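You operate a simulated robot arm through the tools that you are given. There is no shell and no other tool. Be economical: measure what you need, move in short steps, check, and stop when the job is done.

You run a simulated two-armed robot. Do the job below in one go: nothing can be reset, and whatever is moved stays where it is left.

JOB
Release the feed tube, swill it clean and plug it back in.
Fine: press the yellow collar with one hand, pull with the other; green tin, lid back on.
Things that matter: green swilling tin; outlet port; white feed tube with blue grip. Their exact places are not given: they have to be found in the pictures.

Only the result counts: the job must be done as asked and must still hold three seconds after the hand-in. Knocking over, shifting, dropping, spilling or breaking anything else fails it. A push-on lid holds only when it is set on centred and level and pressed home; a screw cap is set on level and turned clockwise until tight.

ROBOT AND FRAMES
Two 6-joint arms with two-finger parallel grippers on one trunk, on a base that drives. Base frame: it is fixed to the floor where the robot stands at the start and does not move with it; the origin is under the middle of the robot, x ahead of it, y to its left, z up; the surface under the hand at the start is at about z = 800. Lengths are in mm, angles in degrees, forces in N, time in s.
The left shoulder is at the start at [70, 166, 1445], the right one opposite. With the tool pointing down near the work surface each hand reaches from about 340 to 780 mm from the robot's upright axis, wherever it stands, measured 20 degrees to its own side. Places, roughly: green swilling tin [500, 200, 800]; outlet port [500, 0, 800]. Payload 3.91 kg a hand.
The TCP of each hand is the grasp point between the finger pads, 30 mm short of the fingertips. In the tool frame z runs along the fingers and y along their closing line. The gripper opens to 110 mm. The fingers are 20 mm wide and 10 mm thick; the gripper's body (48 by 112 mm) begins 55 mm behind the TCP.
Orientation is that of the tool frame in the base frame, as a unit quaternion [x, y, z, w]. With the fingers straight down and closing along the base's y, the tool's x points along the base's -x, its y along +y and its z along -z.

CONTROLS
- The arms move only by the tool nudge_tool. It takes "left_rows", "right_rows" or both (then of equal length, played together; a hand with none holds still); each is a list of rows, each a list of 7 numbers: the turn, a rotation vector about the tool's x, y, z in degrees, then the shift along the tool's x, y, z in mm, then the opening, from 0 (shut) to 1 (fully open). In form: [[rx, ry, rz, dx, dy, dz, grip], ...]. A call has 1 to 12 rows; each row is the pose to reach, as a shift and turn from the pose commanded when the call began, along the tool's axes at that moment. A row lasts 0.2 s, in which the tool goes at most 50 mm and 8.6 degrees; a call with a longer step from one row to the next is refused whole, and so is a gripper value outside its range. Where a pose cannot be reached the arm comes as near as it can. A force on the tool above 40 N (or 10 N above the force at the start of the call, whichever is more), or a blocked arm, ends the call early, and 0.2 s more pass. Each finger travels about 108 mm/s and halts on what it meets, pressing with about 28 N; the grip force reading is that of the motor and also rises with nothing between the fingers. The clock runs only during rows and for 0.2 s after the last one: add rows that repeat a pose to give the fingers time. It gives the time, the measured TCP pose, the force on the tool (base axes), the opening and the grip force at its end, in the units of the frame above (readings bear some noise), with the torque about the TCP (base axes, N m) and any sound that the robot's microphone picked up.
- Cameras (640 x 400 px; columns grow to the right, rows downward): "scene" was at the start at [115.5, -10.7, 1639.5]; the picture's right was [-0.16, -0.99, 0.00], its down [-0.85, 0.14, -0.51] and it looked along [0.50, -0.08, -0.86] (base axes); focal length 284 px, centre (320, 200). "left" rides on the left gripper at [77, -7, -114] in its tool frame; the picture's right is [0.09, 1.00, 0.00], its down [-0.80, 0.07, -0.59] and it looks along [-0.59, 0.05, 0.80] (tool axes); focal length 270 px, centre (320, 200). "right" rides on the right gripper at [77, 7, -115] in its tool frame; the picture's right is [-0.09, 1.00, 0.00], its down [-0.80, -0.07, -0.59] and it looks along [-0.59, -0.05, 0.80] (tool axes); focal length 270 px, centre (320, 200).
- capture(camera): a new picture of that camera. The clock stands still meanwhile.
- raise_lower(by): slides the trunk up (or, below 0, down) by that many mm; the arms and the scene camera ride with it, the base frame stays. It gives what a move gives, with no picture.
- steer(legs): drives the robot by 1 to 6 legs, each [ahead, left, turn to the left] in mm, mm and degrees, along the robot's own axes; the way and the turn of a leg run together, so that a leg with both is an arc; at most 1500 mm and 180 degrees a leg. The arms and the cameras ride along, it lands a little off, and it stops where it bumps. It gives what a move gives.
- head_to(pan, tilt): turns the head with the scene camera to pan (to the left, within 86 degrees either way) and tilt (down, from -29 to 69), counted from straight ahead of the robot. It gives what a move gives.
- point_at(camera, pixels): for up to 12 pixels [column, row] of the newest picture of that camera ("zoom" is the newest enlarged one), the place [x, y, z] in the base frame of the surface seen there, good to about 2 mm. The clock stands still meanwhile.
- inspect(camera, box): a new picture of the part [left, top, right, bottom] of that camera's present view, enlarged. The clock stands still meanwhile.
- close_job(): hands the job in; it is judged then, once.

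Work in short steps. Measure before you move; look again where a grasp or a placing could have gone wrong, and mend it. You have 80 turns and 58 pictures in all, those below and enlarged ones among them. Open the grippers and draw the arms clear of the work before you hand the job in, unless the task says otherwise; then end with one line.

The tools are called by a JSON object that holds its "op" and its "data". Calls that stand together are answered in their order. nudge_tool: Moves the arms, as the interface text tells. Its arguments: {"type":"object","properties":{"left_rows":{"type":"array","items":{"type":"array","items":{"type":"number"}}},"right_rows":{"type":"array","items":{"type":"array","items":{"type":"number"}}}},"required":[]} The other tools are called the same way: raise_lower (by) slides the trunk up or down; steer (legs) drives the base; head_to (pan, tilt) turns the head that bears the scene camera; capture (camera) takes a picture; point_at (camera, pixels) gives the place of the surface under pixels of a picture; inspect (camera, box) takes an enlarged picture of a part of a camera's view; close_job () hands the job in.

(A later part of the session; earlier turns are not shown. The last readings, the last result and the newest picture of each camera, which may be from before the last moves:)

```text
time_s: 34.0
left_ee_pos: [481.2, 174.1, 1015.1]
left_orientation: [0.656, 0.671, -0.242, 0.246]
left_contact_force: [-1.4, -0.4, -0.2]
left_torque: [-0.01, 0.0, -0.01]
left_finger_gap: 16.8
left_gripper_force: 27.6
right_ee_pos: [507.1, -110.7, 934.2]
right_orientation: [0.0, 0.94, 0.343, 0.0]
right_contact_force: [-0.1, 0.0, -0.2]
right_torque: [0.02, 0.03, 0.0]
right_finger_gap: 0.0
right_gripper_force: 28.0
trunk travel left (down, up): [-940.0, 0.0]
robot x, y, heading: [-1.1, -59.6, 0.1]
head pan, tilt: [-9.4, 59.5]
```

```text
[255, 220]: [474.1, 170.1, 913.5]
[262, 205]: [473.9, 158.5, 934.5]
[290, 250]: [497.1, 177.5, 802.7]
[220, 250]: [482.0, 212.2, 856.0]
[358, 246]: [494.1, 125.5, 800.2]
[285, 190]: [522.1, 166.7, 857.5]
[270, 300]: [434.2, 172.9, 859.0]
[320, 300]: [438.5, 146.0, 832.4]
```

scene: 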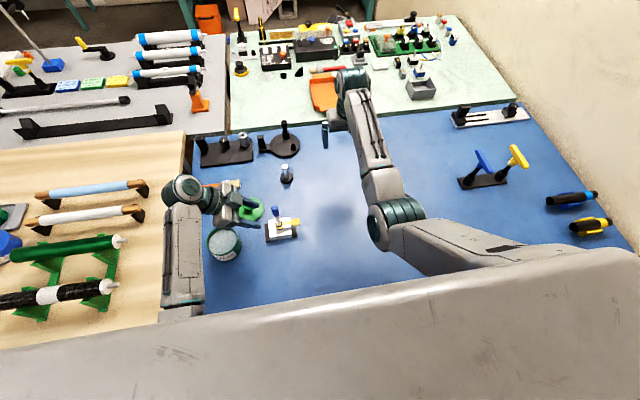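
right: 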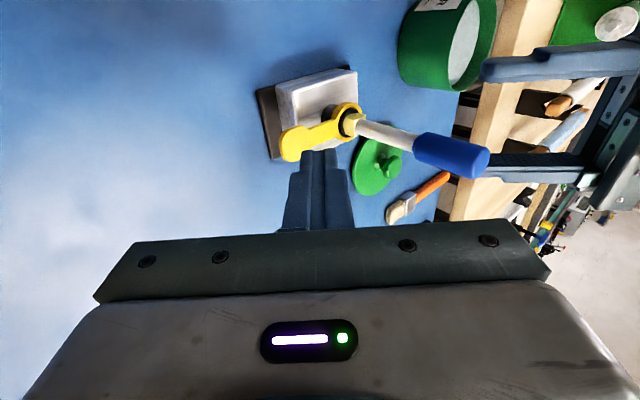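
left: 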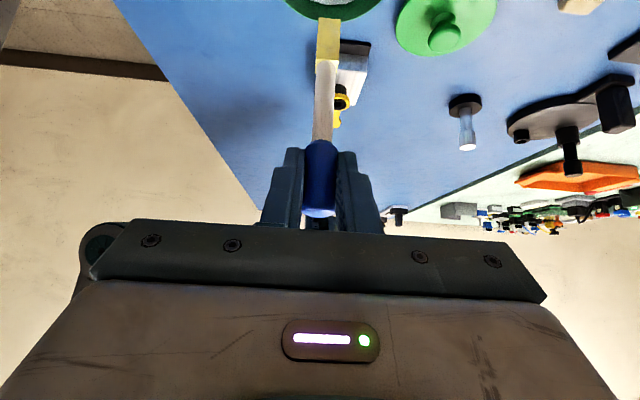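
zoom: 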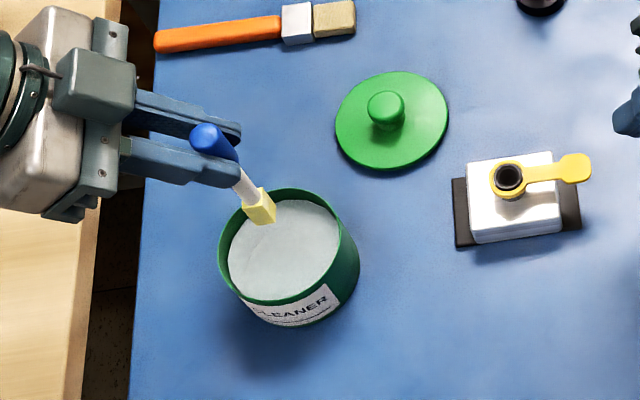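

The tip is centred over the tin (rim 858, centre (478.5,169)). I lower it so the tip gets to ~815.

{"op": "nudge_tool", "data": {"left_rows": [[0, 0, 0, 13, 0, 15.2, 0], [0, 0, 0, 26, 0, 30.4, 0], [0, 0, 0, 39, 0, 45.6, 0], [0, 0, 0, 49, 0, 57, 0], [0, 0, 0, 58, 0, 68, 0], [0, 0, 0, 58, 0, 68, 0]]}}

{"op": "inspect", "data": {"camera": "scene", "box": [170, 180, 290, 280]}}

```text
time_s: 35.4
left_ee_pos: [479.9, 177.4, 926.6]
left_orientation: [0.657, 0.671, -0.242, 0.245]
left_contact_force: [-0.5, -0.9, -0.4]
left_torque: [0.0, 0.0, 0.02]
left_finger_gap: 16.9
left_gripper_force: 28.0
right_ee_pos: [506.8, -109.7, 933.6]
right_orientation: [0.0, 0.939, 0.343, 0.0]
right_contact_force: [0.5, 0.6, 0.6]
right_torque: [0.02, 0.04, 0.0]
right_finger_gap: 0.1
right_gripper_force: 27.6
trunk travel left (down, up): [-940.0, 0.0]
robot x, y, heading: [1.8, -59.9, -0.1]
head pan, tilt: [-9.4, 59.5]
```

```text
4.00 times, centred on (230, 230) of scene
```

zoom: 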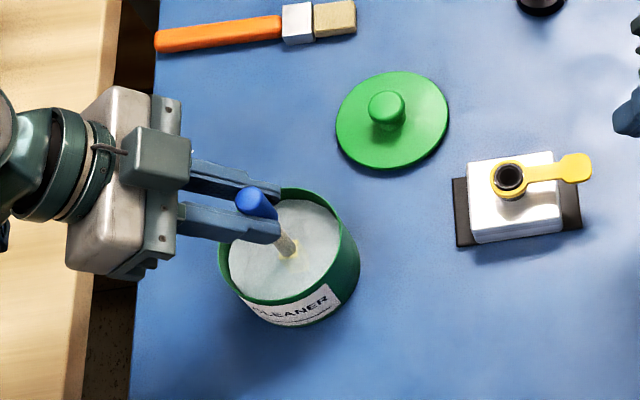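

The tip is immersed in the cleaner. I swill with small ±10 mm strokes.

{"op": "nudge_tool", "data": {"left_rows": [[0, 0, 0, 0, 8, 0, 0], [0, 0, 0, 6, 0, -5.2, 0], [0, 0, 0, 0, -8, 0, 0], [0, 0, 0, -6, 0, 5.2, 0], [0, 0, 0, 0, 8, 0, 0], [0, 0, 0, 6, 0, -5.2, 0], [0, 0, 0, 0, -8, 0, 0], [0, 0, 0, -6, 0, 5.2, 0], [0, 0, 0, 0, 8, 0, 0], [0, 0, 0, 6, 0, -5.2, 0], [0, 0, 0, 0, -8, 0, 0], [0, 0, 0, 0, 0, 0, 0]]}}

{"op": "nudge_tool", "data": {"left_rows": [[0, 0, 0, 0, 8, 0, 0], [0, 0, 0, 6, 0, -5.2, 0], [0, 0, 0, 0, -8, 0, 0], [0, 0, 0, -6, 0, 5.2, 0], [0, 0, 0, 0, 8, 0, 0], [0, 0, 0, 6, 0, -5.2, 0], [0, 0, 0, 0, -8, 0, 0], [0, 0, 0, -6, 0, 5.2, 0], [0, 0, 0, 0, 8, 0, 0], [0, 0, 0, 6, 0, -5.2, 0], [0, 0, 0, 0, -8, 0, 0], [0, 0, 0, 0, 0, 0, 0]]}}

{"op": "nudge_tool", "data": {"left_rows": [[0, 0, 0, 0, 0, 0, 0], [0, 0, 0, -13, 0, -15.2, 0], [0, 0, 0, -26, 0, -30.4, 0], [0, 0, 0, -39, 0, -45.6, 0], [0, 0, 0, -52, 0, -61, 0], [0, 0, 0, -58, 0, -68, 0], [0, 0, 0, -58, 0, -68, 0], [0, 0, 0, -58, 0, -68, 0]]}}

{"op": "inspect", "data": {"camera": "scene", "box": [170, 180, 290, 280]}}

```text
time_s: 38.0
left_ee_pos: [482.5, 176.8, 923.6]
left_orientation: [0.657, 0.671, -0.243, 0.246]
left_contact_force: [0.1, 0.0, 0.1]
left_torque: [-0.02, 0.0, 0.0]
left_finger_gap: 16.8
left_gripper_force: 28.1
right_ee_pos: [509.2, -109.1, 934.2]
right_orientation: [0.0, 0.94, 0.342, -0.001]
right_contact_force: [-0.4, 0.0, 0.0]
right_torque: [-0.01, 0.03, 0.02]
right_finger_gap: 0.0
right_gripper_force: 27.7
trunk travel left (down, up): [-940.0, 0.0]
robot x, y, heading: [-1.0, -56.5, 0.2]
head pan, tilt: [-9.4, 59.5]
```

```text
time_s: 40.6
left_ee_pos: [479.8, 177.2, 926.3]
left_orientation: [0.656, 0.671, -0.242, 0.246]
left_contact_force: [-0.4, 0.2, -0.3]
left_torque: [-0.03, 0.01, 0.0]
left_finger_gap: 16.9
left_gripper_force: 28.1
right_ee_pos: [507.1, -110.1, 933.9]
right_orientation: [0.0, 0.939, 0.343, -0.001]
right_contact_force: [0.8, 0.8, -0.5]
right_torque: [0.02, -0.02, 0.0]
right_finger_gap: 0.1
right_gripper_force: 27.8
trunk travel left (down, up): [-940.0, 0.0]
robot x, y, heading: [-1.4, -57.3, 0.2]
head pan, tilt: [-9.4, 59.5]
```

```text
time_s: 42.4
left_ee_pos: [480.7, 175.2, 1014.3]
left_orientation: [0.656, 0.672, -0.241, 0.246]
left_contact_force: [-0.9, -0.5, -0.4]
left_torque: [-0.03, -0.01, 0.01]
left_finger_gap: 16.8
left_gripper_force: 28.6
right_ee_pos: [507.1, -109.4, 934.5]
right_orientation: [0.0, 0.939, 0.343, 0.0]
right_contact_force: [0.1, -0.1, 0.5]
right_torque: [-0.01, 0.0, 0.01]
right_finger_gap: 0.0
right_gripper_force: 28.2
trunk travel left (down, up): [-940.0, 0.0]
robot x, y, heading: [-0.3, -58.6, 0.1]
head pan, tilt: [-9.4, 59.5]
```

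```text
4.00 times, centred on (230, 230) of scene
```

zoom: 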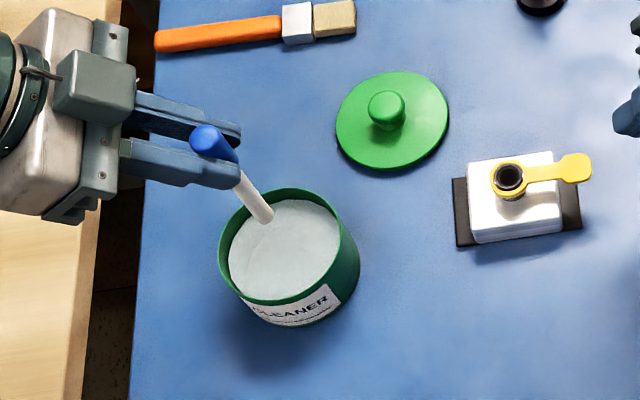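

The yellow residue is gone: tube is clean. I carry it back above the port.

{"op": "nudge_tool", "data": {"left_rows": [[0, 0, 0, -25, 5, 21.5, 0], [0, 0, 0, -51, 10.5, 43.8, 0], [0, 0, 0, -77, 15.8, 66, 0], [0, 0, 0, -103, 21, 88, 0], [0, 0, 0, -128.2, 26.3, 109.6, 0], [0, 0, 0, -128.2, 26.3, 109.6, 0], [0, 0, 0, -128.2, 26.3, 109.6, 0]]}}

{"op": "inspect", "data": {"camera": "scene", "box": [250, 180, 314, 240]}}

```text
time_s: 44.0
left_ee_pos: [511.3, 9.8, 1011.2]
left_orientation: [0.656, 0.671, -0.242, 0.246]
left_contact_force: [0.0, 0.3, -0.3]
left_torque: [0.01, 0.03, -0.03]
left_finger_gap: 16.6
left_gripper_force: 28.0
right_ee_pos: [506.8, -109.5, 934.5]
right_orientation: [0.001, 0.939, 0.343, 0.001]
right_contact_force: [-0.4, 0.5, -0.8]
right_torque: [-0.01, 0.0, -0.02]
right_finger_gap: 0.0
right_gripper_force: 28.3
trunk travel left (down, up): [-940.0, 0.0]
robot x, y, heading: [0.9, -57.5, 0.1]
head pan, tilt: [-9.4, 59.5]
```

```text
6.67 times, centred on (282, 210) of scene
```

zoom: 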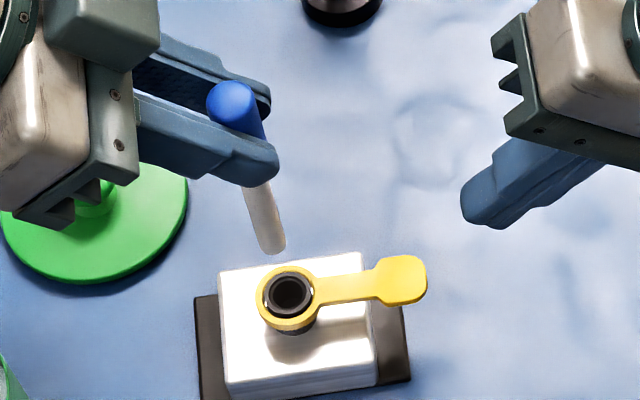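

Same place as after the pull. I lower most of the way (tip ~862) and check alignment with the socket.

{"op": "nudge_tool", "data": {"left_rows": [[0, 0, 0, 9, 0, 10.5, 0], [0, 0, 0, 18, 0, 21, 0], [0, 0, 0, 27, 0, 31.6, 0], [0, 0, 0, 27, 0, 31.6, 0], [0, 0, 0, 27, 0, 31.6, 0]]}}

{"op": "inspect", "data": {"camera": "scene", "box": [262, 205, 302, 235]}}

{"op": "inspect", "data": {"camera": "left", "box": [260, 0, 380, 75]}}

```text
time_s: 45.2
left_ee_pos: [510.9, 9.6, 972.0]
left_orientation: [0.656, 0.671, -0.241, 0.245]
left_contact_force: [0.4, 0.2, 0.1]
left_torque: [0.01, 0.01, 0.01]
left_finger_gap: 16.9
left_gripper_force: 27.8
right_ee_pos: [505.9, -109.2, 933.8]
right_orientation: [-0.001, 0.939, 0.343, 0.001]
right_contact_force: [-0.2, 0.3, 0.7]
right_torque: [-0.03, -0.01, -0.01]
right_finger_gap: 0.0
right_gripper_force: 27.9
trunk travel left (down, up): [-940.0, 0.0]
robot x, y, heading: [3.1, -60.7, -0.1]
head pan, tilt: [-9.4, 59.5]
```

```text
13.33 times, centred on (282, 220) of scene
```

zoom: 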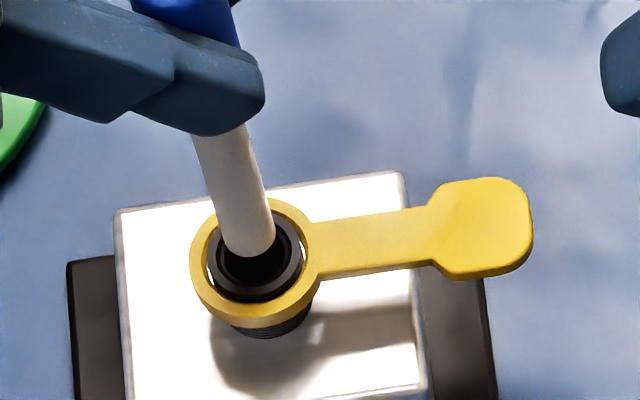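

```text
5.33 times, centred on (320, 38) of left
```

zoom: 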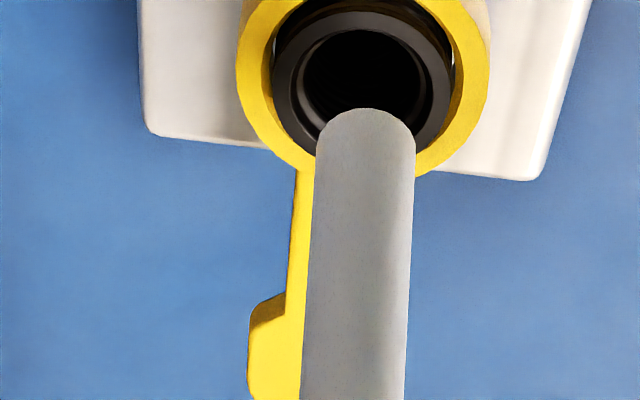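

Both views show the tip aligned with the hole. I insert slowly.

{"op": "nudge_tool", "data": {"left_rows": [[0, 0, 0, 2.6, 0, 3, 0], [0, 0, 0, 5.2, 0, 6.1, 0], [0, 0, 0, 7.8, 0, 9.1, 0], [0, 0, 0, 10.4, 0, 12.2, 0], [0, 0, 0, 13, 0, 15.2, 0], [0, 0, 0, 15.6, 0, 18.2, 0], [0, 0, 0, 18, 0, 21, 0], [0, 0, 0, 18, 0, 21, 0]]}}

{"op": "inspect", "data": {"camera": "scene", "box": [262, 205, 302, 235]}}

```text
time_s: 47.0
left_ee_pos: [511.4, 9.5, 944.2]
left_orientation: [0.657, 0.671, -0.242, 0.247]
left_contact_force: [-0.3, 0.3, 7.1]
left_torque: [0.08, 0.03, 0.02]
left_finger_gap: 16.7
left_gripper_force: 28.0
right_ee_pos: [506.7, -110.2, 934.1]
right_orientation: [0.0, 0.94, 0.342, 0.0]
right_contact_force: [-0.4, 0.5, 0.2]
right_torque: [-0.01, -0.02, 0.02]
right_finger_gap: 0.0
right_gripper_force: 27.7
trunk travel left (down, up): [-940.0, 0.0]
robot x, y, heading: [0.9, -59.2, 0.1]
head pan, tilt: [-9.4, 59.5]
```

```text
13.33 times, centred on (282, 220) of scene
```

zoom: 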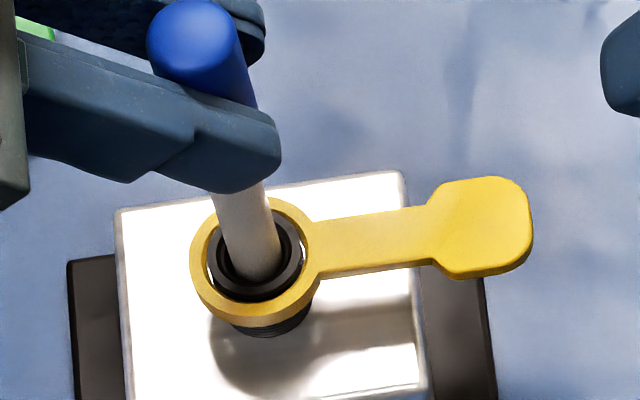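

Force 7 N, no click yet. I push further in 1 mm steps.

{"op": "nudge_tool", "data": {"left_rows": [[0, 0, 0, 0.65, 0, 0.76, 0], [0, 0, 0, 1.3, 0, 1.5, 0], [0, 0, 0, 2, 0, 2.3, 0], [0, 0, 0, 2.6, 0, 3, 0], [0, 0, 0, 2.6, 0, 3, 0]]}}

```text
time_s: 48.2
left_ee_pos: [508.8, 8.9, 941.4]
left_orientation: [0.657, 0.671, -0.24, 0.248]
left_contact_force: [2.7, 0.1, 21.2]
left_torque: [-0.18, -0.4, -0.01]
left_finger_gap: 17.1
left_gripper_force: 28.2
right_ee_pos: [506.1, -110.0, 936.3]
right_orientation: [-0.001, 0.939, 0.343, 0.001]
right_contact_force: [-0.2, 0.1, 0.5]
right_torque: [-0.02, -0.01, -0.03]
right_finger_gap: 0.0
right_gripper_force: 28.3
trunk travel left (down, up): [-940.0, 0.0]
robot x, y, heading: [0.4, -57.4, 0.0]
head pan, tilt: [-9.4, 59.5]
```

21 N with no click; I push a bit more, then test with a gentle pull.

{"op": "nudge_tool", "data": {"left_rows": [[0, 0, 0, 0.65, 0, 0.76, 0], [0, 0, 0, 1.3, 0, 1.5, 0], [0, 0, 0, 1.9, 0, 2.2, 0], [0, 0, 0, 1.9, 0, 2.2, 0]]}}

{"op": "nudge_tool", "data": {"left_rows": [[0, 0, 0, -1.9, 0, -2.2, 0], [0, 0, 0, -3.9, 0, -4.5, 0], [0, 0, 0, -5.2, 0, -6, 0], [0, 0, 0, -6.5, 0, -7.6, 0]]}}

{"op": "inspect", "data": {"camera": "scene", "box": [262, 205, 302, 235]}}

```text
time_s: 49.2
left_ee_pos: [508.5, 7.9, 939.2]
left_orientation: [0.656, 0.671, -0.24, 0.247]
left_contact_force: [3.9, -1.3, 19.6]
left_torque: [-0.31, -0.35, 0.03]
left_finger_gap: 16.8
left_gripper_force: 27.5
right_ee_pos: [505.9, -110.2, 935.0]
right_orientation: [0.0, 0.939, 0.343, 0.001]
right_contact_force: [1.8, 0.8, 0.0]
right_torque: [-0.04, -0.03, 0.01]
right_finger_gap: 0.0
right_gripper_force: 27.9
trunk travel left (down, up): [-940.0, 0.0]
robot x, y, heading: [2.1, -63.7, -0.0]
head pan, tilt: [-9.4, 59.5]
```

```text
time_s: 50.2
left_ee_pos: [510.3, 10.1, 945.7]
left_orientation: [0.656, 0.672, -0.242, 0.243]
left_contact_force: [-0.1, 1.5, -20.3]
left_torque: [0.37, 0.04, -0.04]
left_finger_gap: 17.1
left_gripper_force: 28.0
right_ee_pos: [507.9, -109.1, 932.7]
right_orientation: [0.0, 0.939, 0.343, -0.001]
right_contact_force: [0.1, 0.1, 0.3]
right_torque: [-0.02, 0.04, 0.02]
right_finger_gap: 0.2
right_gripper_force: 28.1
trunk travel left (down, up): [-940.0, 0.0]
robot x, y, heading: [-1.6, -57.0, -0.1]
head pan, tilt: [-9.4, 59.5]
```

```text
13.33 times, centred on (282, 220) of scene
```

zoom: 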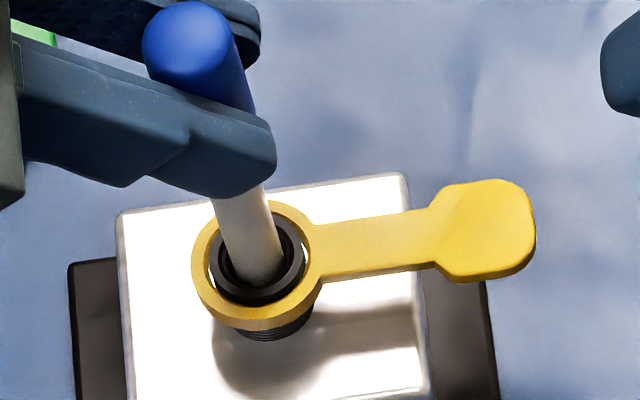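

The pull test shows it is latched (resists 20 N). I push it home once more, relax, and release the grip.

{"op": "nudge_tool", "data": {"left_rows": [[0, 0, 0, 2, 0, 2.3, 0], [0, 0, 0, 4, 0, 4.6, 0], [0, 0, 0, 5.5, 0, 6.4, 0], [0, 0, 0, 6.5, 0, 7.6, 0], [0, 0, 0, 5.2, 0, 6, 0], [0, 0, 0, 3.6, 0, 4.3, 0]]}}

{"op": "nudge_tool", "data": {"left_rows": [[0, 0, 0, 0, 0, 0, 0.15], [0, 0, 0, 0, 0, 0, 0.35], [0, 0, 0, 0, 0, 0, 0.5], [0, 0, 0, 0, 0, 0, 0.5]]}}

{"op": "nudge_tool", "data": {"left_rows": [[0, 0, 0, 19, 0, -16, 0.5], [0, 0, 0, 38, 0, -32, 0.5], [0, 0, 0, 61, 0, -52, 0.5], [0, 0, 0, 84, 0, -72, 0.5], [0, 0, 0, 91, 0, -78, 0.5]]}}

{"op": "inspect", "data": {"camera": "scene", "box": [250, 190, 314, 240]}}

```text
time_s: 51.6
left_ee_pos: [509.8, 7.5, 943.2]
left_orientation: [0.657, 0.671, -0.242, 0.245]
left_contact_force: [3.2, -5.6, 6.6]
left_torque: [-0.64, -0.35, 0.0]
left_finger_gap: 16.9
left_gripper_force: 28.1
right_ee_pos: [507.0, -111.9, 934.6]
right_orientation: [-0.001, 0.939, 0.343, 0.0]
right_contact_force: [-0.6, 0.2, -0.7]
right_torque: [0.03, 0.02, 0.0]
right_finger_gap: 0.1
right_gripper_force: 28.0
trunk travel left (down, up): [-940.0, 0.0]
robot x, y, heading: [0.4, -60.1, -0.0]
head pan, tilt: [-9.4, 59.5]
```

```text
time_s: 52.6
left_ee_pos: [511.1, 9.0, 941.2]
left_orientation: [0.657, 0.671, -0.241, 0.246]
left_contact_force: [-0.2, 0.1, -0.1]
left_torque: [0.0, 0.01, 0.01]
left_finger_gap: 55.4
left_gripper_force: 0.0
right_ee_pos: [505.8, -109.3, 934.8]
right_orientation: [0.0, 0.94, 0.342, 0.0]
right_contact_force: [-0.2, -1.3, -0.1]
right_torque: [-0.03, -0.01, 0.01]
right_finger_gap: 0.1
right_gripper_force: 27.3
trunk travel left (down, up): [-940.0, 0.0]
robot x, y, heading: [-2.2, -56.4, -0.0]
head pan, tilt: [-9.4, 59.5]
```

```text
time_s: 53.8
left_ee_pos: [508.3, 127.8, 944.4]
left_orientation: [0.657, 0.671, -0.241, 0.245]
left_contact_force: [0.2, 0.9, -0.3]
left_torque: [0.01, -0.02, -0.01]
left_finger_gap: 55.2
left_gripper_force: 0.0
right_ee_pos: [506.2, -109.6, 934.3]
right_orientation: [0.0, 0.939, 0.343, 0.0]
right_contact_force: [0.2, -0.5, 0.0]
right_torque: [0.0, 0.01, -0.01]
right_finger_gap: 0.1
right_gripper_force: 28.1
trunk travel left (down, up): [-940.0, 0.0]
robot x, y, heading: [-5.5, -58.2, -0.2]
head pan, tilt: [-9.4, 59.5]
```

```text
8.00 times, centred on (282, 215) of scene
```

zoom: 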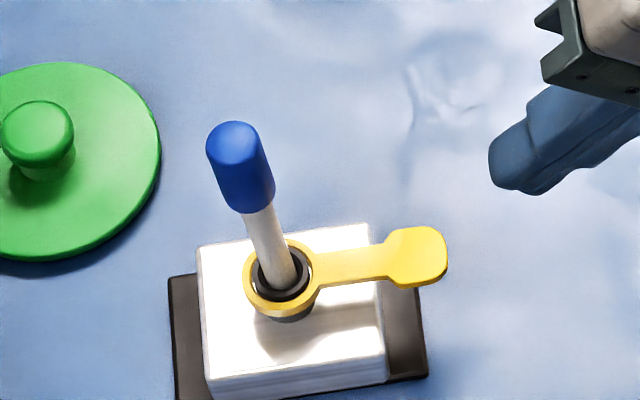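

I measure the plugged tube and the lid for the next step.

{"op": "point_at", "data": {"camera": "zoom", "pixels": [[232, 126], [238, 150], [246, 195], [268, 240], [280, 280], [35, 120], [35, 145], [5, 140], [70, 138], [35, 68], [155, 150]]}}

{"op": "capture", "data": {"camera": "right"}}

```text
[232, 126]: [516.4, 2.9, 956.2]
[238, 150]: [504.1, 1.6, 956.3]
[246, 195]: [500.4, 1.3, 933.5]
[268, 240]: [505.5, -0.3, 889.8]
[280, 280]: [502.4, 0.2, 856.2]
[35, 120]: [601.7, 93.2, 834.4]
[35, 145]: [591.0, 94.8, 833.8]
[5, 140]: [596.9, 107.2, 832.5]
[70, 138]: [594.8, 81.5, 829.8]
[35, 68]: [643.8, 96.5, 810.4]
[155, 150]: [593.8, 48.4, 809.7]
```

```text
19 pictures are left
```

right: 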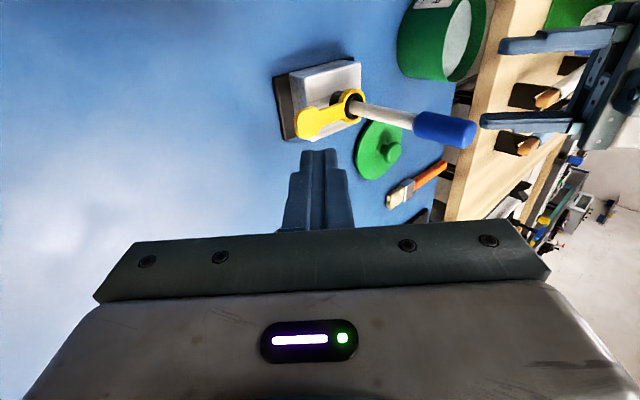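

Tube top at 956, as before: fully home. Now left hand is set upright and moved above the lid's knob (598,94).

{"op": "nudge_tool", "data": {"left_rows": [[0, 6.8, 0, -11, 15, -3, 0.5], [0, 13.5, 0, -21, 30, -6.5, 0.5], [0, 20.3, 0, -32, 45, -10, 0.5], [0, 27, 0, -43, 60, -13, 0.5], [0, 33.8, 0, -53, 75, -16, 0.5], [0, 40.5, 0, -63.8, 89, -19.4, 0.5], [0, 40.5, 0, -63.8, 89, -19.4, 0.5], [0, 40.5, 0, -63.8, 89, -19.4, 0.5]]}}

{"op": "capture", "data": {"camera": "left"}}

```text
time_s: 55.6
left_ee_pos: [597.8, 94.2, 999.7]
left_orientation: [0.7, 0.714, 0.0, -0.002]
left_contact_force: [0.7, 0.4, -0.5]
left_torque: [-0.02, 0.02, 0.01]
left_finger_gap: 55.0
left_gripper_force: 0.1
right_ee_pos: [506.9, -109.4, 933.5]
right_orientation: [0.0, 0.939, 0.343, -0.001]
right_contact_force: [0.1, 0.5, 0.1]
right_torque: [-0.01, 0.03, -0.01]
right_finger_gap: 0.1
right_gripper_force: 28.2
trunk travel left (down, up): [-940.0, 0.0]
robot x, y, heading: [2.8, -56.5, -0.3]
head pan, tilt: [-9.4, 59.5]
```

```text
18 pictures are left
```

left: 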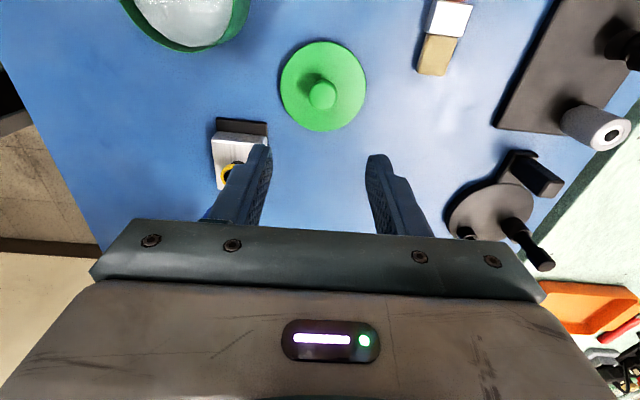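

Hand is upright over the lid. I measure the lid centre precisely from this view.

{"op": "point_at", "data": {"camera": "left", "pixels": [[284, 86], [363, 86], [322, 45], [322, 128], [311, 96], [333, 96], [322, 84], [322, 106], [322, 95]]}}

```text
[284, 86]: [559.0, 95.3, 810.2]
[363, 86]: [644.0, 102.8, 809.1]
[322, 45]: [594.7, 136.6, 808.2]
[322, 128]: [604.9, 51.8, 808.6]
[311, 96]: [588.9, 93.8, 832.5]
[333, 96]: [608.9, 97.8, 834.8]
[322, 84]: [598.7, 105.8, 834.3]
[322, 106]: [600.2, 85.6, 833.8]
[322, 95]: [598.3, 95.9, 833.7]
```

Lid centre ≈ (599.5,95). I descend to the same grip height as before (TCP 844.5) and close.

{"op": "nudge_tool", "data": {"left_rows": [[0, 0, 0, 1, 1.5, 40, 0.5], [0, 0, 0, 1, 1.5, 80, 0.5], [0, 0, 0, 1, 1.5, 115, 0.5], [0, 0, 0, 1, 1.5, 140, 0.5], [0, 0, 0, 1, 1.5, 154.5, 0.5], [0, 0, 0, 1, 1.5, 154.5, 0.4], [0, 0, 0, 1, 1.5, 154.5, 0.2], [0, 0, 0, 1, 1.5, 154.5, 0], [0, 0, 0, 1, 1.5, 154.5, 0], [0, 0, 0, 1, 1.5, 154.5, 0]]}}

{"op": "capture", "data": {"camera": "left"}}

```text
time_s: 57.8
left_ee_pos: [598.9, 96.7, 843.9]
left_orientation: [0.699, 0.715, 0.001, -0.002]
left_contact_force: [0.3, -0.3, 0.2]
left_torque: [0.0, 0.0, 0.0]
left_finger_gap: 22.5
left_gripper_force: 28.4
right_ee_pos: [506.6, -111.3, 934.2]
right_orientation: [0.0, 0.939, 0.343, 0.0]
right_contact_force: [-0.3, 0.2, -0.3]
right_torque: [-0.02, -0.01, 0.01]
right_finger_gap: 0.0
right_gripper_force: 28.2
trunk travel left (down, up): [-940.0, 0.0]
robot x, y, heading: [-0.4, -58.7, 0.0]
head pan, tilt: [-9.4, 59.5]
```

```text
17 pictures are left
```

left: 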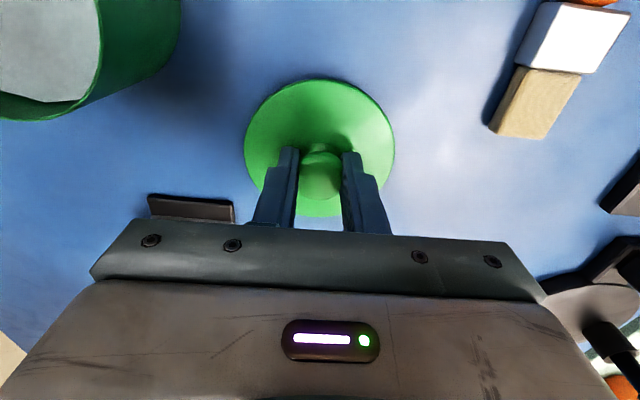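

Gripped (22.5 mm). I lift and check that the lid hangs level.

{"op": "nudge_tool", "data": {"left_rows": [[0, 0, 0, 0, 0, -5, 0], [0, 0, 0, 0, 0, -20, 0], [0, 0, 0, 0, 0, -55, 0], [0, 0, 0, 0, 0, -90, 0], [0, 0, 0, 0, 0, -120, 0], [0, 0, 0, 0, 0, -120, 0]]}}

{"op": "capture", "data": {"camera": "left"}}

{"op": "point_at", "data": {"camera": "left", "pixels": [[248, 140], [390, 140], [320, 83], [270, 100], [370, 100], [258, 180], [320, 120]]}}

```text
time_s: 59.2
left_ee_pos: [597.7, 96.6, 964.2]
left_orientation: [0.699, 0.715, 0.001, -0.002]
left_contact_force: [0.2, 0.1, 1.3]
left_torque: [0.01, 0.02, 0.01]
left_finger_gap: 22.6
left_gripper_force: 27.2
right_ee_pos: [506.6, -110.2, 934.8]
right_orientation: [0.0, 0.939, 0.343, 0.0]
right_contact_force: [0.5, -0.7, 0.1]
right_torque: [0.0, -0.01, 0.0]
right_finger_gap: 0.0
right_gripper_force: 28.2
trunk travel left (down, up): [-940.0, 0.0]
robot x, y, heading: [-1.3, -55.2, 0.1]
head pan, tilt: [-9.4, 59.5]
```

```text
16 pictures are left
```

left: 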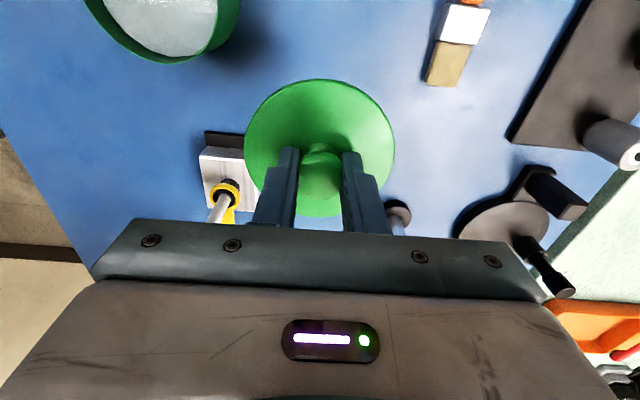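

```text
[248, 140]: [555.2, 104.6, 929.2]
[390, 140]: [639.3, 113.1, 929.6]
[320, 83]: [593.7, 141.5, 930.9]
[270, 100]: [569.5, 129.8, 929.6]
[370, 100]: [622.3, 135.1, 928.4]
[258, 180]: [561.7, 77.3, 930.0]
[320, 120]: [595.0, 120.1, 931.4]
```

The lid is level and centred on the TCP. Now I measure the open tin's rim precisely.

{"op": "inspect", "data": {"camera": "scene", "box": [217, 220, 265, 260]}}

```text
10.00 times, centred on (241, 240) of scene
```

zoom: 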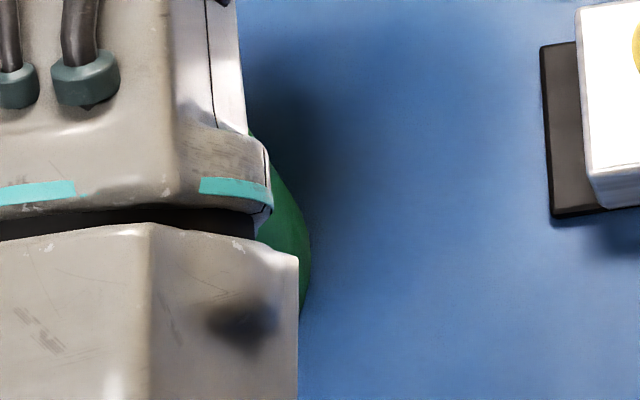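

The arm hides the tin from the scene camera; the right camera should see it.

{"op": "inspect", "data": {"camera": "right", "box": [380, 0, 508, 80]}}

```text
5.00 times, centred on (444, 40) of right
```

zoom: 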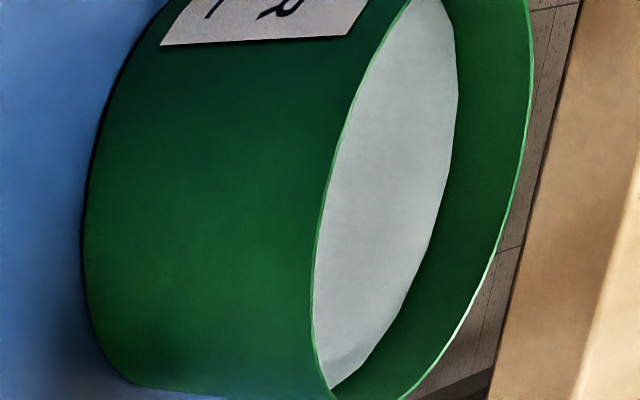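

I sample points on the tin's outer wall near the rim to fit its centre.

{"op": "point_at", "data": {"camera": "zoom", "pixels": [[300, 330], [302, 280], [308, 230], [318, 180], [334, 130], [352, 90], [375, 50], [314, 380], [250, 250], [250, 330], [529, 100], [505, 220]]}}

```text
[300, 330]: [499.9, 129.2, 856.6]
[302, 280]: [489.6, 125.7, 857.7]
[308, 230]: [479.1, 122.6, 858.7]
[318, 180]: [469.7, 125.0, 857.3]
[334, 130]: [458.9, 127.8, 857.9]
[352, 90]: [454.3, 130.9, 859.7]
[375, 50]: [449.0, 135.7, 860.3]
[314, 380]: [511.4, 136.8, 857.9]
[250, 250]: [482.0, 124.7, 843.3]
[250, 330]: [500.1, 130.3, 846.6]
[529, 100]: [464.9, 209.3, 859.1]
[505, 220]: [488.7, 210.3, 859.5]
```

Tin centre fits to about (479.4,168.2), rim 859. I carry the lid there at height.

{"op": "nudge_tool", "data": {"left_rows": [[0, 0, 0, 18, -29, 0, 0], [0, 0, 0, 37, -58, 0, 0], [0, 0, 0, 56, -88, 0, 0], [0, 0, 0, 74.3, -117.3, 0, 0], [0, 0, 0, 74.3, -117.3, 20, 0], [0, 0, 0, 74.3, -117.3, 35, 0], [0, 0, 0, 74.3, -117.3, 35, 0]]}}

{"op": "capture", "data": {"camera": "left"}}

{"op": "point_at", "data": {"camera": "left", "pixels": [[248, 140], [390, 140], [320, 83], [270, 100], [370, 100], [258, 180], [384, 180]]}}

{"op": "inspect", "data": {"camera": "right", "box": [380, 0, 508, 80]}}

```text
time_s: 60.8
left_ee_pos: [479.8, 168.6, 928.9]
left_orientation: [0.7, 0.714, 0.0, -0.002]
left_contact_force: [-0.7, -0.5, 0.9]
left_torque: [-0.01, 0.01, -0.01]
left_finger_gap: 22.8
left_gripper_force: 27.8
right_ee_pos: [506.6, -109.2, 935.7]
right_orientation: [0.0, 0.939, 0.344, 0.0]
right_contact_force: [-0.7, -0.4, 0.8]
right_torque: [-0.01, 0.0, -0.02]
right_finger_gap: 0.1
right_gripper_force: 28.1
trunk travel left (down, up): [-940.0, 0.0]
robot x, y, heading: [0.3, -57.3, -0.1]
head pan, tilt: [-9.4, 59.5]
```

```text
13 pictures are left
```

left: 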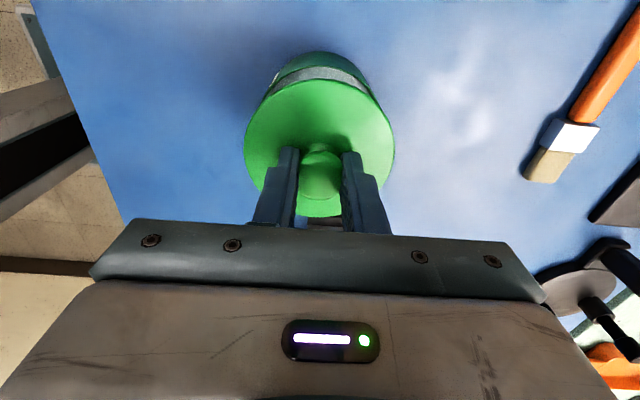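

```text
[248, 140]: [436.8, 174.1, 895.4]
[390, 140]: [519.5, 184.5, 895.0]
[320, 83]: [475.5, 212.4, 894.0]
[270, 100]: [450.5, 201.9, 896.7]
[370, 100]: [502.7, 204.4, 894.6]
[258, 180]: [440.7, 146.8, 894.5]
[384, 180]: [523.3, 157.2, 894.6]
```

```text
5.00 times, centred on (444, 40) of right
```

zoom: 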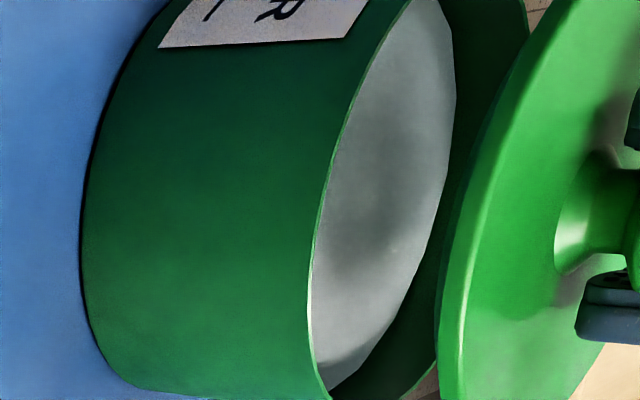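

Lid centre fits (479.5,168.3), matching the tin. I lower to the rim and press gradually.

{"op": "nudge_tool", "data": {"left_rows": [[0, 0, 0, 0, 0, 10, 0], [0, 0, 0, 0, 0, 18, 0], [0, 0, 0, 0, 0, 23, 0], [0, 0, 0, 0, 0, 25, 0], [0, 0, 0, 0, 0, 26.5, 0], [0, 0, 0, 0, 0, 28, 0], [0, 0, 0, 0, 0, 28, 0]]}}

{"op": "inspect", "data": {"camera": "right", "box": [380, 0, 508, 80]}}

```text
time_s: 62.4
left_ee_pos: [479.5, 166.1, 902.5]
left_orientation: [0.699, 0.715, 0.002, 0.0]
left_contact_force: [0.9, 2.5, 14.8]
left_torque: [-0.44, -0.03, 0.02]
left_finger_gap: 22.8
left_gripper_force: 28.6
right_ee_pos: [505.0, -110.8, 936.3]
right_orientation: [-0.001, 0.939, 0.343, 0.001]
right_contact_force: [0.4, 0.1, 0.0]
right_torque: [0.01, -0.01, 0.0]
right_finger_gap: 0.0
right_gripper_force: 28.1
trunk travel left (down, up): [-940.0, 0.0]
robot x, y, heading: [-2.9, -58.2, 0.0]
head pan, tilt: [-9.4, 59.5]
```

```text
5.00 times, centred on (444, 40) of right
```

zoom: 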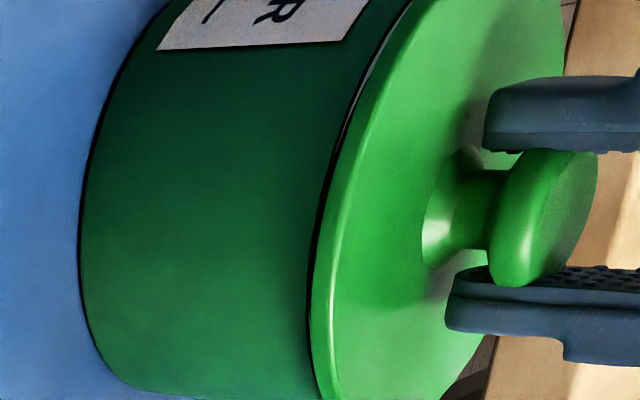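

14.8 N at the rim; the lid lies level with a hair gap. I press further in small steps.

{"op": "nudge_tool", "data": {"left_rows": [[0, 0, 0, 0.5, 0, 1, 0], [0, 0, 0, 0.5, 0, 2, 0], [0, 0, 0, 0.5, 0, 3, 0], [0, 0, 0, 0.5, 0, 4, 0], [0, 0, 0, 0.5, 0, 4, 0]]}}

{"op": "inspect", "data": {"camera": "right", "box": [380, 0, 508, 80]}}

```text
time_s: 63.6
left_ee_pos: [479.3, 168.0, 898.6]
left_orientation: [0.7, 0.715, 0.002, -0.002]
left_contact_force: [-0.9, 2.1, 15.4]
left_torque: [-0.41, 0.02, -0.02]
left_finger_gap: 22.6
left_gripper_force: 27.6
right_ee_pos: [504.9, -111.1, 935.0]
right_orientation: [0.0, 0.939, 0.343, 0.0]
right_contact_force: [0.6, 0.4, -0.2]
right_torque: [0.01, 0.0, -0.05]
right_finger_gap: 0.0
right_gripper_force: 28.0
trunk travel left (down, up): [-940.0, 0.0]
robot x, y, heading: [-1.2, -59.4, -0.1]
head pan, tilt: [-9.4, 59.5]
```

```text
5.00 times, centred on (444, 40) of right
```

zoom: 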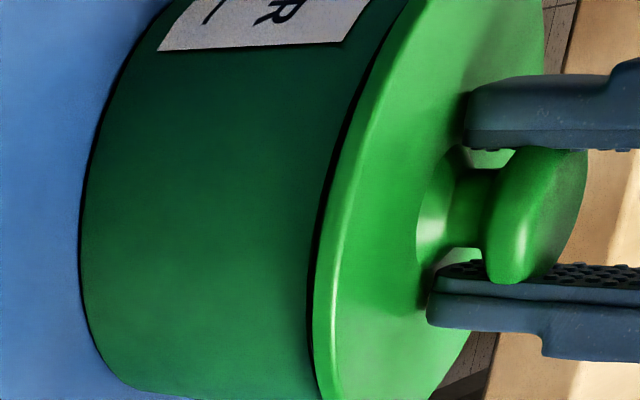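

The fingers slip on the knob at 15 N. I release, rise, and look at the seat before pressing from above with closed fingers.

{"op": "nudge_tool", "data": {"left_rows": [[0, 0, 0, 0, 0, -2, 0.1], [0, 0, 0, 0, 0, -2, 0.4], [0, 0, 0, 0, 0, -2, 0.5], [0, 0, 0, 0, 0, -25, 0.5], [0, 0, 0, 0, 0, -50, 0.3], [0, 0, 0, 0, 0, -50, 0], [0, 0, 0, 0, 0, -50, 0], [0, 0, 0, 0, 0, -50, 0]]}}

{"op": "capture", "data": {"camera": "left"}}

{"op": "point_at", "data": {"camera": "left", "pixels": [[262, 105], [376, 105], [318, 58], [318, 166], [285, 150], [352, 150], [318, 125], [280, 75], [358, 75]]}}

```text
time_s: 65.4
left_ee_pos: [479.9, 168.5, 948.4]
left_orientation: [0.7, 0.715, 0.0, -0.001]
left_contact_force: [1.0, 0.5, 0.1]
left_torque: [-0.02, 0.02, -0.02]
left_finger_gap: 0.0
left_gripper_force: 28.1
right_ee_pos: [506.2, -109.8, 934.9]
right_orientation: [0.0, 0.939, 0.343, 0.0]
right_contact_force: [-0.4, 0.5, -0.3]
right_torque: [0.0, 0.01, 0.0]
right_finger_gap: 0.0
right_gripper_force: 27.9
trunk travel left (down, up): [-940.0, 0.0]
robot x, y, heading: [-4.2, -59.2, 0.3]
head pan, tilt: [-9.4, 59.5]
```

```text
9 pictures are left
```

left: 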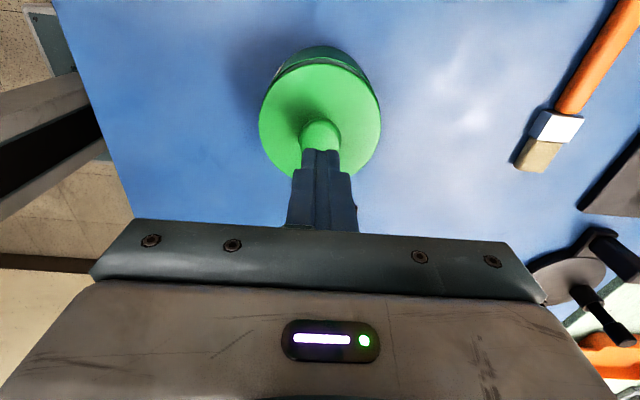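

```text
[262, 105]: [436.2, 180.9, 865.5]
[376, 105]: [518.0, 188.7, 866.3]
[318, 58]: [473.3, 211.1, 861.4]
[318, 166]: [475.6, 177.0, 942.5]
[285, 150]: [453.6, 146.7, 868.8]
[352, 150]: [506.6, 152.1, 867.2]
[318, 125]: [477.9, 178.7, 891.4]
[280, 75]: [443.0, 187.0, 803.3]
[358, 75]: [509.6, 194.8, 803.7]
```

The lid is slightly tilted (861 at +y side, 868 at −y side), so it isn't home. I'll press on the lid's top face with both level fingertips straddling the knob, slightly toward −y.

{"op": "nudge_tool", "data": {"left_rows": [[0, 0, 0, -4, 0, 0, 0.3], [0, 0, 0, -8, 0, 0, 0.5], [0, 0, 0, -8, 0, 0, 0.5], [0, 0, 0, -8, 0, 25, 0.5], [0, 0, 0, -8, 0, 45, 0.5], [0, 0, 0, -8, 0, 48, 0.5], [0, 0, 0, -8, 0, 50, 0.5], [0, 0, 0, -8, 0, 52, 0.5], [0, 0, 0, -8, 0, 54, 0.5], [0, 0, 0, -8, 0, 54, 0.5]]}}

```text
time_s: 67.6
left_ee_pos: [479.2, 159.2, 896.2]
left_orientation: [0.699, 0.715, 0.003, 0.0]
left_contact_force: [1.4, 2.5, 27.1]
left_torque: [-0.2, 0.05, -0.02]
left_finger_gap: 54.9
left_gripper_force: 0.1
right_ee_pos: [504.2, -110.0, 936.0]
right_orientation: [0.0, 0.939, 0.343, 0.0]
right_contact_force: [0.4, -0.2, 0.2]
right_torque: [0.0, 0.02, -0.03]
right_finger_gap: 0.2
right_gripper_force: 28.1
trunk travel left (down, up): [-940.0, 0.0]
robot x, y, heading: [0.5, -57.0, -0.1]
head pan, tilt: [-9.4, 59.5]
```

27 N and no snap yet; I press on to about 38 N.

{"op": "nudge_tool", "data": {"left_rows": [[0, 0, 0, 0, 0, 1, 0.5], [0, 0, 0, 0, 0, 2, 0.5], [0, 0, 0, 0, 0, 3, 0.5], [0, 0, 0, 0, 0, 4, 0.5]]}}

{"op": "inspect", "data": {"camera": "right", "box": [380, 0, 508, 80]}}

```text
time_s: 68.1
left_ee_pos: [479.6, 158.4, 897.3]
left_orientation: [0.699, 0.715, 0.004, 0.002]
left_contact_force: [-8.1, -0.8, 24.3]
left_torque: [-0.23, 0.4, -0.02]
left_finger_gap: 55.4
left_gripper_force: 0.0
right_ee_pos: [504.1, -110.5, 935.0]
right_orientation: [0.0, 0.939, 0.343, 0.001]
right_contact_force: [0.9, -0.3, 0.0]
right_torque: [-0.01, -0.01, 0.0]
right_finger_gap: 0.0
right_gripper_force: 27.3
trunk travel left (down, up): [-940.0, 0.0]
robot x, y, heading: [1.1, -59.7, -0.1]
head pan, tilt: [-9.4, 59.5]
stopped in row 2 (left hand): the force on the tool passed its limit at 42 N (the readings are from after the stop); the commanded pose is now the measured one
```

```text
5.00 times, centred on (444, 40) of right
```

zoom: 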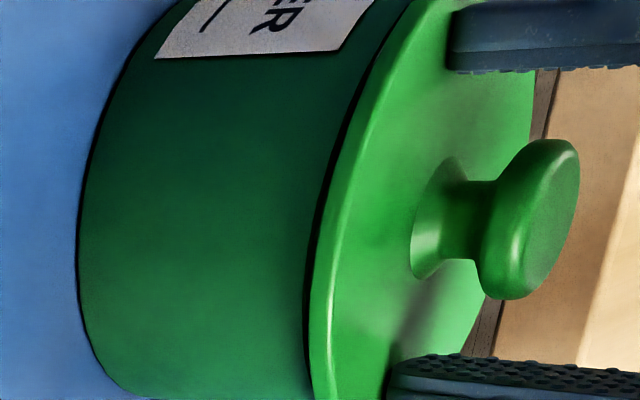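

No snap at 42 N; likely jammed off-centre. I back off and remeasure lid against tin.

{"op": "nudge_tool", "data": {"left_rows": [[0, 0, 0, 0, 0, -10, 0.5], [0, 0, 0, 3, 0, -50, 0.5], [0, 0, 0, 10, 0, -90, 0.5], [0, 0, 0, 10, 0, -90, 0.5]]}}

{"op": "inspect", "data": {"camera": "left", "box": [220, 20, 420, 145]}}

```text
time_s: 69.1
left_ee_pos: [481.5, 167.9, 985.6]
left_orientation: [0.699, 0.715, 0.003, 0.0]
left_contact_force: [0.4, -1.4, 0.4]
left_torque: [0.0, 0.01, -0.04]
left_finger_gap: 54.9
left_gripper_force: 0.1
right_ee_pos: [508.0, -108.3, 934.3]
right_orientation: [0.001, 0.939, 0.343, -0.001]
right_contact_force: [0.1, -0.6, 0.3]
right_torque: [-0.03, -0.01, -0.03]
right_finger_gap: 0.1
right_gripper_force: 28.2
trunk travel left (down, up): [-940.0, 0.0]
robot x, y, heading: [-2.8, -56.3, -0.2]
head pan, tilt: [-9.4, 59.5]
```

```text
3.20 times, centred on (320, 82) of left
```

zoom: 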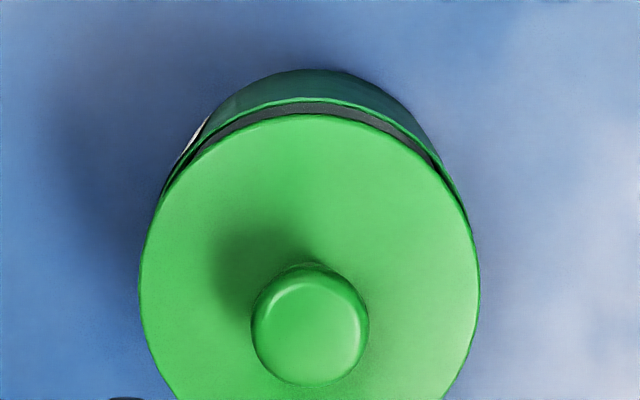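

At the +y side a crescent of the tin's inside shows beyond the lid: the lid sits too far toward −y. I measure both edges.

{"op": "point_at", "data": {"camera": "zoom", "pixels": [[310, 118], [200, 160], [425, 170], [146, 290], [474, 290], [312, 100], [240, 115], [390, 120], [310, 320], [180, 370], [440, 370], [310, 86]]}}

```text
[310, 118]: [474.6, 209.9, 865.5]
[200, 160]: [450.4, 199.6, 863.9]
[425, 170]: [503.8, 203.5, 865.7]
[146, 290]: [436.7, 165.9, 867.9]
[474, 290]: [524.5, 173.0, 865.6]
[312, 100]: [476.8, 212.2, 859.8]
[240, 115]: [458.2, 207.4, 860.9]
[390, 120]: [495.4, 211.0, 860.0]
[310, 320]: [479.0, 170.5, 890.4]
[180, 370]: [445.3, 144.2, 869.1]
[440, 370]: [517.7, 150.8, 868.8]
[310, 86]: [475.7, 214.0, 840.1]
```

Lid centre ≈(480.5,166.8) vs tin ≈(480,168.7): I regrip the knob low, lift 12 mm, and shift about +2 mm in y.

{"op": "nudge_tool", "data": {"left_rows": [[0, 0, 0, 0, -1, 40, 0.5], [0, 0, 0, 0, -1, 75, 0.5], [0, 0, 0, 0, -1, 86, 0.5], [0, 0, 0, 0, -1, 86, 0.3], [0, 0, 0, 0, -1, 86, 0], [0, 0, 0, 0, -1, 86, 0], [0, 0, 0, 0, -1, 86, 0], [0, 0, 0, 0, -1, 80, 0], [0, 0, 0, 0, -1, 74, 0], [0, 0, 0, 0, -1, 74, 0]]}}

{"op": "inspect", "data": {"camera": "left", "box": [220, 20, 420, 145]}}

```text
time_s: 71.3
left_ee_pos: [479.0, 169.3, 911.0]
left_orientation: [0.699, 0.716, 0.003, 0.0]
left_contact_force: [0.1, 0.1, -0.2]
left_torque: [-0.02, 0.0, -0.01]
left_finger_gap: 22.7
left_gripper_force: 28.0
right_ee_pos: [507.6, -110.8, 934.6]
right_orientation: [0.0, 0.939, 0.343, 0.0]
right_contact_force: [0.2, 0.2, 0.4]
right_torque: [0.05, 0.03, 0.0]
right_finger_gap: 0.0
right_gripper_force: 28.1
trunk travel left (down, up): [-940.0, 0.0]
robot x, y, heading: [0.3, -55.6, 0.1]
head pan, tilt: [-9.4, 59.5]
```

```text
3.20 times, centred on (320, 82) of left
```

zoom: 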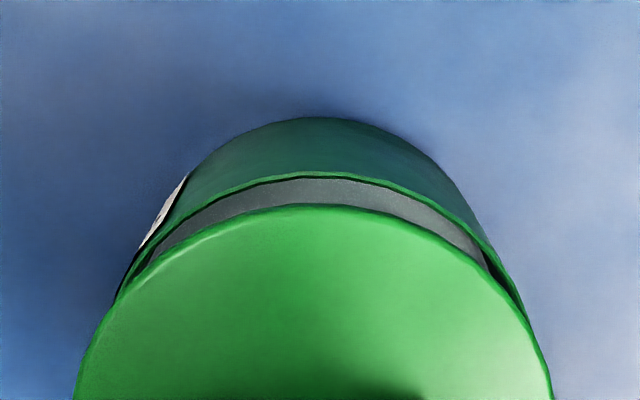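

I measure lid edge and rim in the same view for the relative offset.

{"op": "point_at", "data": {"camera": "zoom", "pixels": [[310, 209], [200, 240], [420, 240], [130, 300], [500, 300], [88, 370], [540, 370], [310, 176], [230, 190], [400, 186], [455, 217], [170, 230]]}}

```text
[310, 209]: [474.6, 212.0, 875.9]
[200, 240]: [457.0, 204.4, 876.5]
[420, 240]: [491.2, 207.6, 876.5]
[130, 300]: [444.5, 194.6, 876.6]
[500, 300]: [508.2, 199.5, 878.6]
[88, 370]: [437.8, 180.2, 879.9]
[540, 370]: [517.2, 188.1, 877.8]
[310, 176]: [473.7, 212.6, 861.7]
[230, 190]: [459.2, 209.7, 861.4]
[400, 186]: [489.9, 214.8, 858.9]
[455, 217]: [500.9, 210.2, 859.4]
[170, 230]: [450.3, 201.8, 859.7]
```

Relative fits suggest the lid needs about +1 x, +2 y. I shift it and lower lightly, reading torque to judge centring.

{"op": "nudge_tool", "data": {"left_rows": [[0, 0, 0, 2, 1.2, 0, 0], [0, 0, 0, 2, 1.2, 3, 0], [0, 0, 0, 2, 1.2, 6, 0], [0, 0, 0, 2, 1.2, 8, 0], [0, 0, 0, 2, 1.2, 9.5, 0], [0, 0, 0, 2, 1.2, 9.5, 0]]}}

```text
time_s: 72.7
left_ee_pos: [482.7, 172.0, 900.4]
left_orientation: [0.699, 0.715, 0.002, 0.0]
left_contact_force: [0.6, 0.1, -0.2]
left_torque: [0.0, 0.0, 0.01]
left_finger_gap: 22.9
left_gripper_force: 28.0
right_ee_pos: [506.6, -109.6, 935.1]
right_orientation: [0.001, 0.939, 0.343, 0.0]
right_contact_force: [0.0, -0.2, -0.2]
right_torque: [0.0, 0.0, 0.01]
right_finger_gap: 0.0
right_gripper_force: 27.5
trunk travel left (down, up): [-940.0, 0.0]
robot x, y, heading: [2.8, -57.7, 0.2]
head pan, tilt: [-9.4, 59.5]
```

No contact at this lower height — the lid is entering properly now. I continue to press.

{"op": "nudge_tool", "data": {"left_rows": [[0, 0, 0, 0, 0, 1, 0], [0, 0, 0, 0, 0, 2, 0], [0, 0, 0, 0, 0, 3, 0], [0, 0, 0, 0, 0, 3, 0]]}}

```text
time_s: 73.7
left_ee_pos: [481.2, 171.9, 898.9]
left_orientation: [0.699, 0.715, 0.003, 0.001]
left_contact_force: [0.6, 0.4, 4.1]
left_torque: [0.17, -0.07, 0.03]
left_finger_gap: 22.6
left_gripper_force: 28.2
right_ee_pos: [506.2, -109.4, 936.3]
right_orientation: [0.0, 0.939, 0.343, 0.0]
right_contact_force: [0.2, 0.2, -0.3]
right_torque: [0.0, 0.03, -0.01]
right_finger_gap: 0.2
right_gripper_force: 28.3
trunk travel left (down, up): [-940.0, 0.0]
robot x, y, heading: [-0.3, -57.6, 0.1]
head pan, tilt: [-9.4, 59.5]
```

Light contact biased to +y (+x) side. I raise 3 mm, shift −0.8 y, −0.4 x, and lower again.

{"op": "nudge_tool", "data": {"left_rows": [[0, 0, 0, 0, 0, -2, 0], [0, 0, 0, -0.8, -0.4, -3, 0], [0, 0, 0, -0.8, -0.4, -1, 0], [0, 0, 0, -0.8, -0.4, 0, 0], [0, 0, 0, -0.8, -0.4, 1, 0], [0, 0, 0, -0.8, -0.4, 2, 0], [0, 0, 0, -0.8, -0.4, 2, 0]]}}

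```text
time_s: 75.3
left_ee_pos: [479.1, 170.0, 896.0]
left_orientation: [0.699, 0.715, 0.005, 0.0]
left_contact_force: [0.1, -0.2, 14.7]
left_torque: [0.57, -0.01, 0.02]
left_finger_gap: 22.8
left_gripper_force: 28.2
right_ee_pos: [506.1, -111.1, 934.9]
right_orientation: [-0.001, 0.94, 0.342, 0.002]
right_contact_force: [-0.2, -0.1, -1.1]
right_torque: [0.0, 0.01, -0.01]
right_finger_gap: 0.0
right_gripper_force: 28.1
trunk travel left (down, up): [-940.0, 0.0]
robot x, y, heading: [1.6, -59.2, -0.1]
head pan, tilt: [-9.4, 59.5]
```

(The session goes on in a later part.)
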